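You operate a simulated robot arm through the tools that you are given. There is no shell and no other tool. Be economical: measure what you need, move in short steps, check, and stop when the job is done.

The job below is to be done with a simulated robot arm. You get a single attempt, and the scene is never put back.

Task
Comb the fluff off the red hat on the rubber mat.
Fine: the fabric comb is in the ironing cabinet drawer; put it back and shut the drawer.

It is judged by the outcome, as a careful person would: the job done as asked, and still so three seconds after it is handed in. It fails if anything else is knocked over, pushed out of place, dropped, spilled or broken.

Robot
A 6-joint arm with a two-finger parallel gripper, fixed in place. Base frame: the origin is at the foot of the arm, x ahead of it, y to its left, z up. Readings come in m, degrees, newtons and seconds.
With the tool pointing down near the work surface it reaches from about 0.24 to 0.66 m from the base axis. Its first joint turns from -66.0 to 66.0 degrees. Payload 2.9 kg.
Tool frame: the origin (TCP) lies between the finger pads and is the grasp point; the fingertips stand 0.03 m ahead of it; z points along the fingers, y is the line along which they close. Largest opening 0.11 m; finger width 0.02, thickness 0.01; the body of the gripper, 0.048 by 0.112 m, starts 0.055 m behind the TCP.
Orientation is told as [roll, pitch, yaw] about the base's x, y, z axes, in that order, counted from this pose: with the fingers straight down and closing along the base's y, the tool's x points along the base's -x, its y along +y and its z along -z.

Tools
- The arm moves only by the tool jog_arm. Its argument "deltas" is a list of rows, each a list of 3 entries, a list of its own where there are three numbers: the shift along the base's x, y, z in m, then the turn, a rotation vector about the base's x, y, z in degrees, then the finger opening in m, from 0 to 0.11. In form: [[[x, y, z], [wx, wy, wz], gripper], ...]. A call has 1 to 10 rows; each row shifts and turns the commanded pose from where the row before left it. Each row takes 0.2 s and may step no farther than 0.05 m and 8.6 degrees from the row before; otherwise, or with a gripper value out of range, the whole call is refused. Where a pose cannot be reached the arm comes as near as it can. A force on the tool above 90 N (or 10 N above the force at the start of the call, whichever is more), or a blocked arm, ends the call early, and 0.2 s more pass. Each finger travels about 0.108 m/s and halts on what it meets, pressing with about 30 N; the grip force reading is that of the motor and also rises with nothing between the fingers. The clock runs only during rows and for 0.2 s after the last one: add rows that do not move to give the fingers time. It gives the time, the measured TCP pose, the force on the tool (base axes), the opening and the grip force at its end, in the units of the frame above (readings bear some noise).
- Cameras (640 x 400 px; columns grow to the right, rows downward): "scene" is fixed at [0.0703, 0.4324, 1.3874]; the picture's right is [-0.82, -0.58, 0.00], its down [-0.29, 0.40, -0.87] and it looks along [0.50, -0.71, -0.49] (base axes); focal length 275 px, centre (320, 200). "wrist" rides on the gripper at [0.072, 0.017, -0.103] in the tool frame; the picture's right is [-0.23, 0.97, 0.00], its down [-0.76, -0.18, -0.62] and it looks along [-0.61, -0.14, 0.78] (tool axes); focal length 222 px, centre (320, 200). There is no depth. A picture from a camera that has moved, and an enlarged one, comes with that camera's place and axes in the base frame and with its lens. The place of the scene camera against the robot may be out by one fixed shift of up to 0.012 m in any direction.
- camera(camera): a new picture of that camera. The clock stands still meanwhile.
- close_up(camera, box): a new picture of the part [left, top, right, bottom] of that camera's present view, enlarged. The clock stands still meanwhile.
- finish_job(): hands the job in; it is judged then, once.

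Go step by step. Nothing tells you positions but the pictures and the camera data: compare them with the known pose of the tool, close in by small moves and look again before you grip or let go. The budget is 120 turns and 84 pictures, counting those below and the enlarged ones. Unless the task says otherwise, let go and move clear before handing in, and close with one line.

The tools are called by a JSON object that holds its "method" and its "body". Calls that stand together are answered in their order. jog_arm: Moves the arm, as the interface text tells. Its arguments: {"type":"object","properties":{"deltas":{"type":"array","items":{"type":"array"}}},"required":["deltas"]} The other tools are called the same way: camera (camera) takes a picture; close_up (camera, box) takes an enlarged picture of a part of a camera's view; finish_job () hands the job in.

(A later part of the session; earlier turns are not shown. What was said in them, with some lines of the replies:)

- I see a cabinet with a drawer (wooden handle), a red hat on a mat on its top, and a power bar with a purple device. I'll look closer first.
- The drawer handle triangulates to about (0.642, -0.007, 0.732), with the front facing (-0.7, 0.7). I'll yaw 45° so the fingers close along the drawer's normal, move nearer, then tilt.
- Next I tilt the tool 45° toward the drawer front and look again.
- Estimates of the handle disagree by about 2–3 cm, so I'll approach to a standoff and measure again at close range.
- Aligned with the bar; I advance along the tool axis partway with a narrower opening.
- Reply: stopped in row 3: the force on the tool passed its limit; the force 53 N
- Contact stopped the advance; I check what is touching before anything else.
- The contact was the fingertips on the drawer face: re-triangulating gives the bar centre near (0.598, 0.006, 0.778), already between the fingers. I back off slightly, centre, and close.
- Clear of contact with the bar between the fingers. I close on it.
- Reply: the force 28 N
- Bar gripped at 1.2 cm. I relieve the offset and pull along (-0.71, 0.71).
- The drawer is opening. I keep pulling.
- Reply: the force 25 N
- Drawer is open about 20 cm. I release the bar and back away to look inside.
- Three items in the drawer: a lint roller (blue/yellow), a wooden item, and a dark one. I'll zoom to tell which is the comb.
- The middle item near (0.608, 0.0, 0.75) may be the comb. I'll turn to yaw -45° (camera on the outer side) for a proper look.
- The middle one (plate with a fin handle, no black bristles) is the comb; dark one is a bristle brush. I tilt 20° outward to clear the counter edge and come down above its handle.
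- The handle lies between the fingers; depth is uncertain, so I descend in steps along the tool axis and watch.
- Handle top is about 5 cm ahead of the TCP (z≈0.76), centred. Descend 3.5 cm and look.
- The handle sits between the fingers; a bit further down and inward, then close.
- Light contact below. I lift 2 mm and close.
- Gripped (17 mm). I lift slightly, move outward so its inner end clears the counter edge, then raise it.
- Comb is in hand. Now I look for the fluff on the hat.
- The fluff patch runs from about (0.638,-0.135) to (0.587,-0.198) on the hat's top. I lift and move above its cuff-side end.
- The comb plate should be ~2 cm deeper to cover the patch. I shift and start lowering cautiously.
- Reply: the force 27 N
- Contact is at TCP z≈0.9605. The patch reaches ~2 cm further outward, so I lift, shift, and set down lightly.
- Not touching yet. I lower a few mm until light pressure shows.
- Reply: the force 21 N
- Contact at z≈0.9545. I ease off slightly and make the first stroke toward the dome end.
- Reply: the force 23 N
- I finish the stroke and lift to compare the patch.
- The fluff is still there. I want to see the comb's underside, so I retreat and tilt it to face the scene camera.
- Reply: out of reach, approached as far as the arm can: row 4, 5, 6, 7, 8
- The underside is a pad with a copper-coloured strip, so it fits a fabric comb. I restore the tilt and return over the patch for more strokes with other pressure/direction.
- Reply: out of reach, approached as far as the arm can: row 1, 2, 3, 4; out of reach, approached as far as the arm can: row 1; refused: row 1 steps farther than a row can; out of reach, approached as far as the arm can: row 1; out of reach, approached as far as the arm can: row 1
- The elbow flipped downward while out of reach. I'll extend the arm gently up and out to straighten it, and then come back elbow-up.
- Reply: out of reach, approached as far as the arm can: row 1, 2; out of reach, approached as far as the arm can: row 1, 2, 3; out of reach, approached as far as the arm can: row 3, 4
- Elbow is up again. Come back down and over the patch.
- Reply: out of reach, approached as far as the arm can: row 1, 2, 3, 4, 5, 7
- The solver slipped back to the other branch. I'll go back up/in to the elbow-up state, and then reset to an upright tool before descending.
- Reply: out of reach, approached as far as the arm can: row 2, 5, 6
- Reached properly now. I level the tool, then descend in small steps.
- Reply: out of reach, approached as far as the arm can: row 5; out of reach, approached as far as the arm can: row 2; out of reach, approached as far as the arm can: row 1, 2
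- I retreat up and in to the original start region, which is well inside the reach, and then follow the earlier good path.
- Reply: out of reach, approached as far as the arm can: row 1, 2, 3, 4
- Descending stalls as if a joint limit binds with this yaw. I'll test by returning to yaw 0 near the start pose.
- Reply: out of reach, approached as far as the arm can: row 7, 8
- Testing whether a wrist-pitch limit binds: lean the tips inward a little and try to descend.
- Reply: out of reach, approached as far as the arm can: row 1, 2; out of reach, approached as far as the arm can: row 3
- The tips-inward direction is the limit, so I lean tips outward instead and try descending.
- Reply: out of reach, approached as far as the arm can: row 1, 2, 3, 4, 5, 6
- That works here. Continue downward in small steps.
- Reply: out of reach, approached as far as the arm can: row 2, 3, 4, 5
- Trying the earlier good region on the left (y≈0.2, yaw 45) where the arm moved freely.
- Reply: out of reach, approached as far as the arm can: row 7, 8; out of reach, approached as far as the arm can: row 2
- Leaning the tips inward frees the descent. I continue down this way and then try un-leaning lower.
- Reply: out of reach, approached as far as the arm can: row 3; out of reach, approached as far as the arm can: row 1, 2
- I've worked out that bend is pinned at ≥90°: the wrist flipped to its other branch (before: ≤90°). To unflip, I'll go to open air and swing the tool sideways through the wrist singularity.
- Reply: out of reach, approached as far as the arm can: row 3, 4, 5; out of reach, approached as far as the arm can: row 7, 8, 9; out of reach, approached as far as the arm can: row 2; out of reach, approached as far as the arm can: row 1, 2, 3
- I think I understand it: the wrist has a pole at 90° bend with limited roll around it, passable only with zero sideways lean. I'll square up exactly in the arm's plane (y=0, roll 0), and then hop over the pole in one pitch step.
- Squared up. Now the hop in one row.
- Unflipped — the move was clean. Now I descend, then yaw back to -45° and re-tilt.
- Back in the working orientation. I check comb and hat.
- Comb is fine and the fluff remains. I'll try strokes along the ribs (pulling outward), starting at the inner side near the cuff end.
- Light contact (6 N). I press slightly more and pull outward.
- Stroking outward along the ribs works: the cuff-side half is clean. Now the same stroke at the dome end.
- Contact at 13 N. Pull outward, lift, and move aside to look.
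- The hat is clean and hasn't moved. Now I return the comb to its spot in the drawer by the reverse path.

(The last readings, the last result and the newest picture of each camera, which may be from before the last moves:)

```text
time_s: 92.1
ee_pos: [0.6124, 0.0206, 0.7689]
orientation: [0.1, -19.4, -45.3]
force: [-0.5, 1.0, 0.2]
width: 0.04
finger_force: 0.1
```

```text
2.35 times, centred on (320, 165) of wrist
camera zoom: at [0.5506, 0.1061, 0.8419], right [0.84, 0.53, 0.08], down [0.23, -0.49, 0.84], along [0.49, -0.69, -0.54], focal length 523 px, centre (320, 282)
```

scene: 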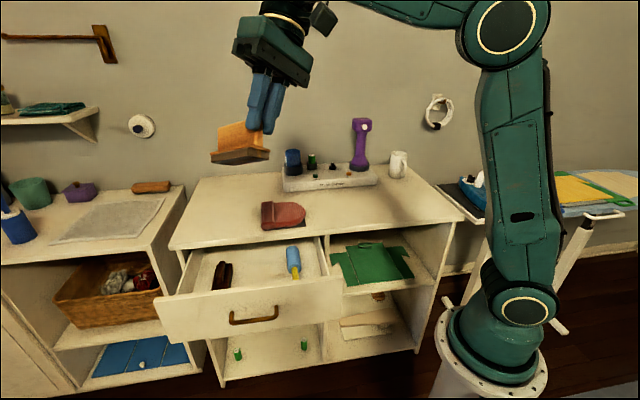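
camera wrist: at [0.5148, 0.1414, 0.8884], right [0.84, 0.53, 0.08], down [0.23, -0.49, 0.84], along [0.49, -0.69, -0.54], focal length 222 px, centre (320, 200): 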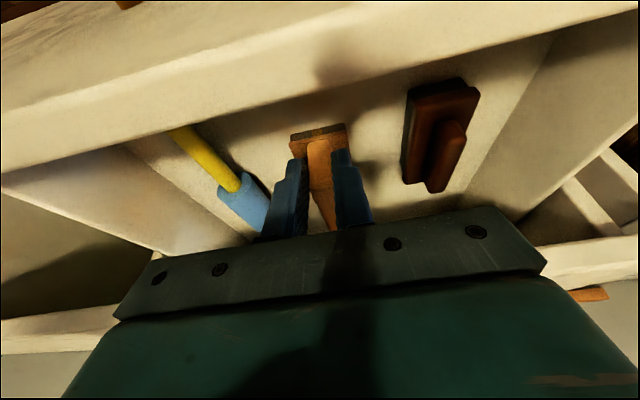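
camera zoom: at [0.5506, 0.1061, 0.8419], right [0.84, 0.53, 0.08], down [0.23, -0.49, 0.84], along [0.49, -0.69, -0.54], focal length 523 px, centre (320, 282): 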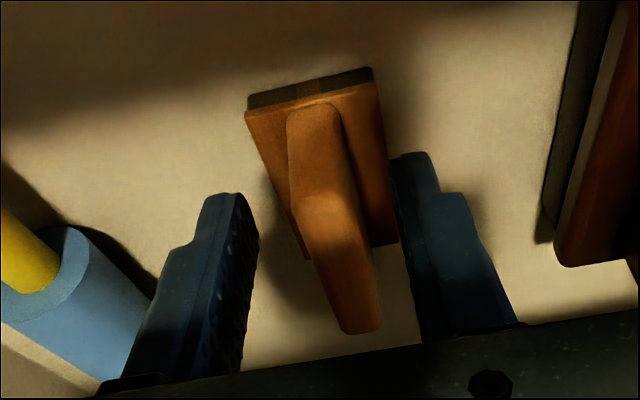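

The comb is back in its spot. I retreat along the tool axis, then move outside the drawer front to push it shut by the handle.

{"method": "jog_arm", "body": {"deltas": [[[-0.006, 0.006, 0.0235], [0, 0, 0], 0.04], [[-0.006, 0.006, 0.0235], [0, 0, 0], 0.04], [[-0.008, 0.008, 0.035], [0, 0, 0], 0.04], [[-0.01, 0.01, 0.04], [0, 0, 0], 0.02], [[-0.03, 0.03, 0.02], [0, 0, 0], 0.01], [[-0.03, 0.03, 0.0], [0, 0, 0], 0.0], [[-0.03, 0.03, 0.0], [0, 0, 0], 0.0], [[-0.03, 0.03, 0.0], [0, 0, 0], 0.0], [[-0.03, 0.025, 0.0], [0, 0, 0], 0.0], [[-0.025, 0.025, 0.0], [0, 0, 0], 0.0]]}}

{"method": "camera", "body": {"camera": "scene"}}

```text
time_s: 94.3
ee_pos: [0.4071, 0.2208, 0.9109]
orientation: [0.2, -19.4, -45.4]
force: [-0.5, 0.6, 0.5]
width: 0.0
finger_force: 30.1
```

```text
14 pictures are left
```

scene: 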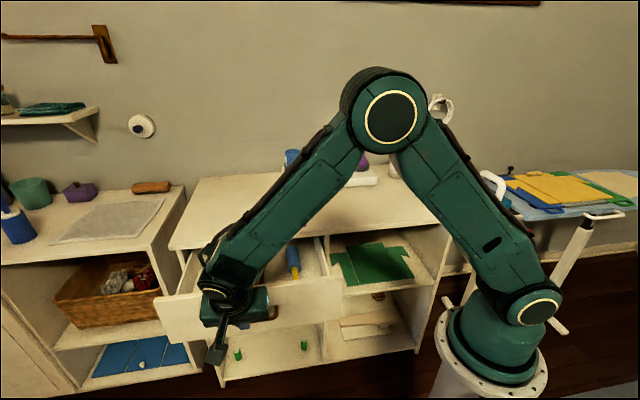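

{"method": "camera", "body": {"camera": "wrist"}}

```text
13 pictures are left
camera wrist: at [0.3447, 0.3066, 0.9836], right [0.84, 0.53, 0.08], down [0.23, -0.49, 0.84], along [0.49, -0.69, -0.54], focal length 222 px, centre (320, 200)
```

wrist: 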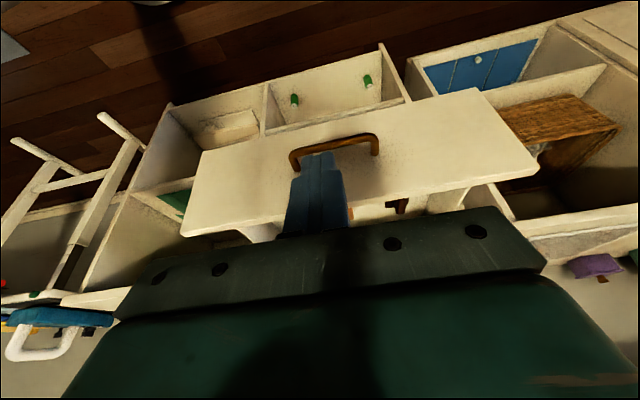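

Aligned with the handle laterally. I lower outside the drawer front and start pushing on the bar.

{"method": "jog_arm", "body": {"deltas": [[[0, 0, -0.042], [0, 0, 0], 0.0], [[0, 0, -0.042], [0, 0, 0], 0.0], [[0, 0, -0.042], [0, 0, 0], 0.0], [[0.016, -0.014, 0], [0, 0, 0], 0.0], [[0.016, -0.014, 0], [0, 0, 0], 0.0], [[0.014, -0.014, 0], [0, 0, 0], 0.0], [[0.014, -0.014, 0], [0, 0, 0], 0.0]]}}

{"method": "camera", "body": {"camera": "wrist"}}

```text
time_s: 95.9
ee_pos: [0.4678, 0.1641, 0.7836]
orientation: [0.1, -19.4, -45.4]
force: [0.2, 0.3, 0.2]
width: 0.0001
finger_force: 30.1
```

```text
12 pictures are left
camera wrist: at [0.4057, 0.2493, 0.8578], right [0.84, 0.53, 0.08], down [0.23, -0.49, 0.84], along [0.49, -0.69, -0.54], focal length 222 px, centre (320, 200)
```

wrist: 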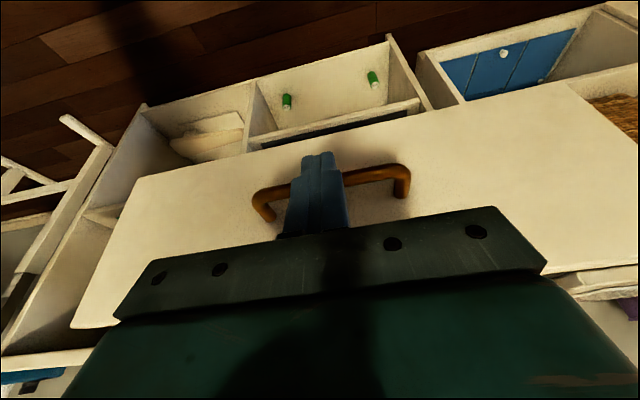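

Fingers are right in front of the bar. I push.

{"method": "jog_arm", "body": {"deltas": [[[0.014, -0.014, 0], [0, 0, 0], 0.0], [[0.014, -0.014, 0], [0, 0, 0], 0.0], [[0.014, -0.014, 0], [0, 0, 0], 0.0], [[0.014, -0.014, 0], [0, 0, 0], 0.0], [[0.014, -0.014, 0], [0, 0, 0], 0.0], [[0.014, -0.014, 0], [0, 0, 0], 0.0]]}}

{"method": "jog_arm", "body": {"deltas": [[[0.014, -0.014, 0], [0, 0, 0], 0.0], [[0.014, -0.014, 0], [0, 0, 0], 0.0], [[0.01, -0.01, 0], [0, 0, 0], 0.0]]}}

{"method": "camera", "body": {"camera": "scene"}}

```text
time_s: 97.3
ee_pos: [0.5522, 0.08, 0.7837]
orientation: [0.2, -19.4, -45.3]
force: [0.9, 0.4, 0.5]
width: 0.0003
finger_force: 29.9
```

```text
time_s: 98.1
ee_pos: [0.589, 0.0416, 0.7829]
orientation: [0.0, -19.4, -45.2]
force: [-0.3, 0.3, -0.3]
width: 0.0002
finger_force: 30.2
```

```text
11 pictures are left
```

scene: 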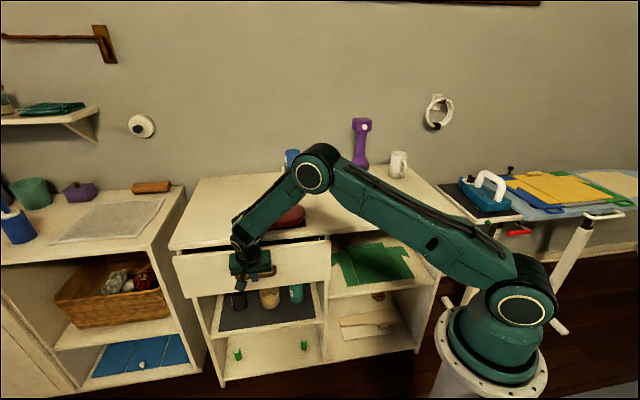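

Nearly shut. I continue gently until it seats.

{"method": "jog_arm", "body": {"deltas": [[[0.007, -0.007, 0], [0, 0, 0], 0.0], [[0.007, -0.007, 0], [0, 0, 0], 0.0]]}}

{"method": "jog_arm", "body": {"deltas": [[[0.004, -0.004, 0], [0, 0, 0], 0.0], [[0, 0, 0], [0, 0, 0], 0.0]]}}

{"method": "close_up", "body": {"camera": "scene", "box": [160, 200, 350, 310]}}

```text
time_s: 98.7
ee_pos: [0.6047, 0.0273, 0.7846]
orientation: [0.2, -19.5, -45.3]
force: [-0.6, 0.3, 0.3]
width: 0.0
finger_force: 30.3
```

```text
time_s: 99.3
ee_pos: [0.6081, 0.0238, 0.7853]
orientation: [0.2, -19.5, -45.3]
force: [-0.1, -1.2, 1.6]
width: 0.0
finger_force: 30.2
```

```text
3.37 times, centred on (255, 255) of scene
camera zoom: at [0.0702, 0.4324, 1.3874], right [-0.82, -0.58, 0.0], down [-0.29, 0.4, -0.87], along [0.5, -0.71, -0.49], focal length 928 px, centre (539, 15)
```

zoom: 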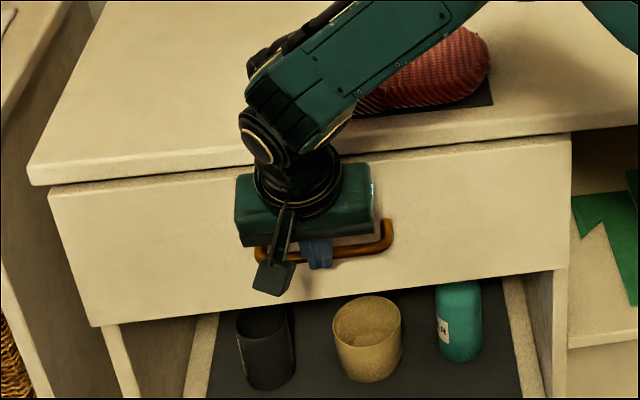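

{"method": "jog_arm", "body": {"deltas": [[[0.004, -0.004, 0], [0, 0, 0], 0.0], [[0, 0, 0], [0, 0, 0], 0.0]]}}

{"method": "jog_arm", "body": {"deltas": [[[0.003, -0.003, 0], [0, 0, 0], 0.0], [[0, 0, 0], [0, 0, 0], 0.0]]}}

{"method": "jog_arm", "body": {"deltas": [[[0.003, -0.003, 0], [0, 0, 0], 0.0], [[0, 0, 0], [0, 0, 0], 0.0]]}}

```text
time_s: 99.9
ee_pos: [0.611, 0.0203, 0.7849]
orientation: [0.2, -19.5, -45.3]
force: [-0.5, 1.1, 5.6]
width: 0.0
finger_force: 30.6
```

```text
time_s: 100.5
ee_pos: [0.6143, 0.0171, 0.7832]
orientation: [0.0, -19.4, -45.2]
force: [0.0, -0.6, 0.2]
width: 0.0001
finger_force: 30.0
```

```text
time_s: 101.1
ee_pos: [0.6137, 0.0164, 0.7858]
orientation: [-0.1, -19.0, -45.0]
force: [-28.7, 17.4, 19.4]
width: 0.0
finger_force: 30.1
```

It has seated (33 N resistance). I back straight off and inspect.

{"method": "jog_arm", "body": {"deltas": [[[-0.01, 0.01, 0], [0, 0, 0], 0.0], [[-0.025, 0.025, 0], [0, 0, 0], 0.0], [[-0.03, 0.03, 0.01], [0, 0, 0], 0.0], [[-0.03, 0.03, 0.02], [0, 0, 0], 0.0], [[-0.03, 0.03, 0.02], [0, 0, 0], 0.0], [[-0.03, 0.03, 0.02], [0, 0, 0], 0.0], [[0, 0.03, 0.03], [0, 0, 0], 0.0], [[0, 0, 0], [0, 0, 0], 0.0]]}}

{"method": "close_up", "body": {"camera": "scene", "box": [160, 160, 340, 290]}}

{"method": "camera", "body": {"camera": "wrist"}}

```text
time_s: 102.9
ee_pos: [0.4606, 0.1998, 0.8848]
orientation: [0.0, -19.5, -45.2]
force: [0.3, 0.4, 0.7]
width: 0.0002
finger_force: 30.4
```

```text
3.08 times, centred on (250, 225) of scene
camera zoom: at [0.0703, 0.4324, 1.3874], right [-0.82, -0.58, 0.0], down [-0.29, 0.4, -0.87], along [0.5, -0.71, -0.49], focal length 847 px, centre (535, 123)
```

zoom: 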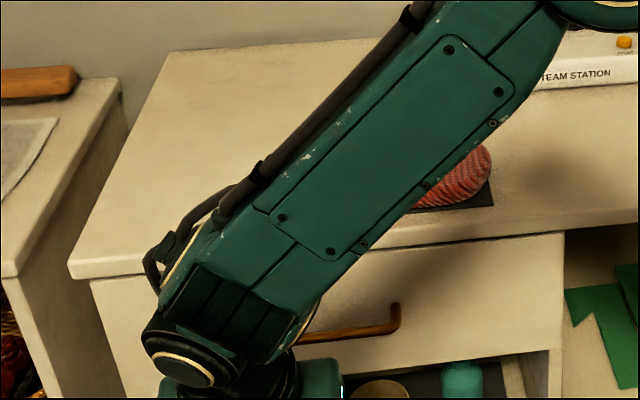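

```text
8 pictures are left
camera wrist: at [0.3994, 0.2851, 0.958], right [0.84, 0.53, 0.08], down [0.23, -0.49, 0.84], along [0.49, -0.69, -0.54], focal length 222 px, centre (320, 200)
```

wrist: 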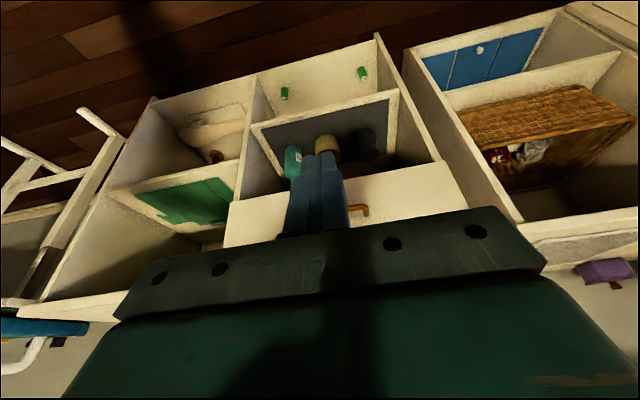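

The drawer's front and handle match the starting picture exactly, so it is shut. I raise clear and take a final look at the hat.

{"method": "jog_arm", "body": {"deltas": [[[-0.01, 0.015, 0.03], [0, 0, 0], 0.02], [[-0.01, 0.015, 0.03], [0, 0, 0], 0.04], [[-0.01, 0.01, 0.03], [0, 0, 0], 0.04], [[0, 0, 0], [0, 0, 0], 0.04]]}}

{"method": "camera", "body": {"camera": "scene"}}

{"method": "close_up", "body": {"camera": "scene", "box": [250, 185, 320, 240]}}

```text
time_s: 103.9
ee_pos: [0.4304, 0.2402, 0.9756]
orientation: [0.1, -19.4, -45.3]
force: [-0.6, 0.3, -0.2]
width: 0.0399
finger_force: 0.1
```

```text
7 pictures are left
```

scene: 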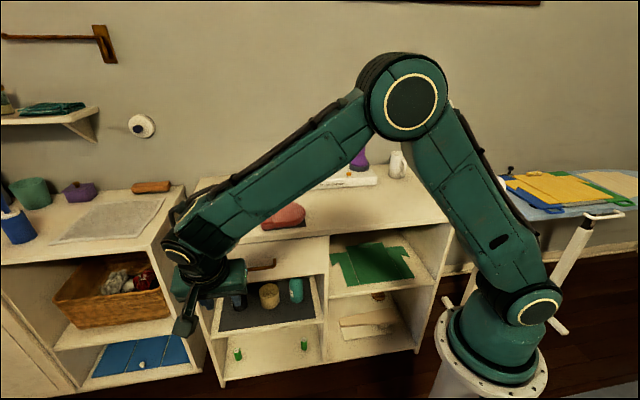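

```text
7.27 times, centred on (285, 212) of scene
camera zoom: at [0.0703, 0.4324, 1.3874], right [-0.82, -0.58, 0.0], down [-0.29, 0.4, -0.87], along [0.5, -0.71, -0.49], focal length 2003 px, centre (574, 109)
```

zoom: 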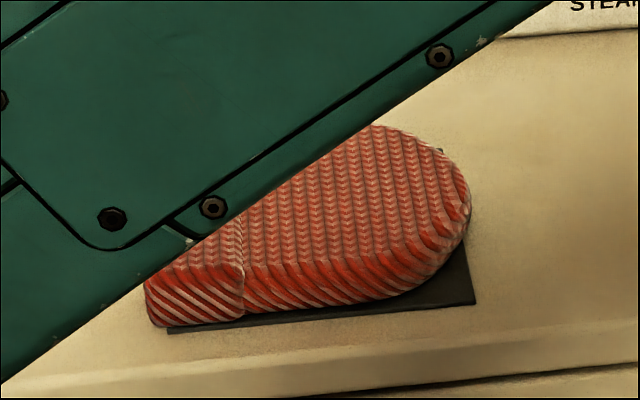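

The hat is clean and still in place on its mat. The drawer is shut and the arm is clear, so I hand in.

{"method": "finish_job", "body": {}}

```text
The job is handed in.
```

The red hat is combed clean and still in its place on the mat; the fabric comb is back in its spot in the drawer, and the drawer is shut.
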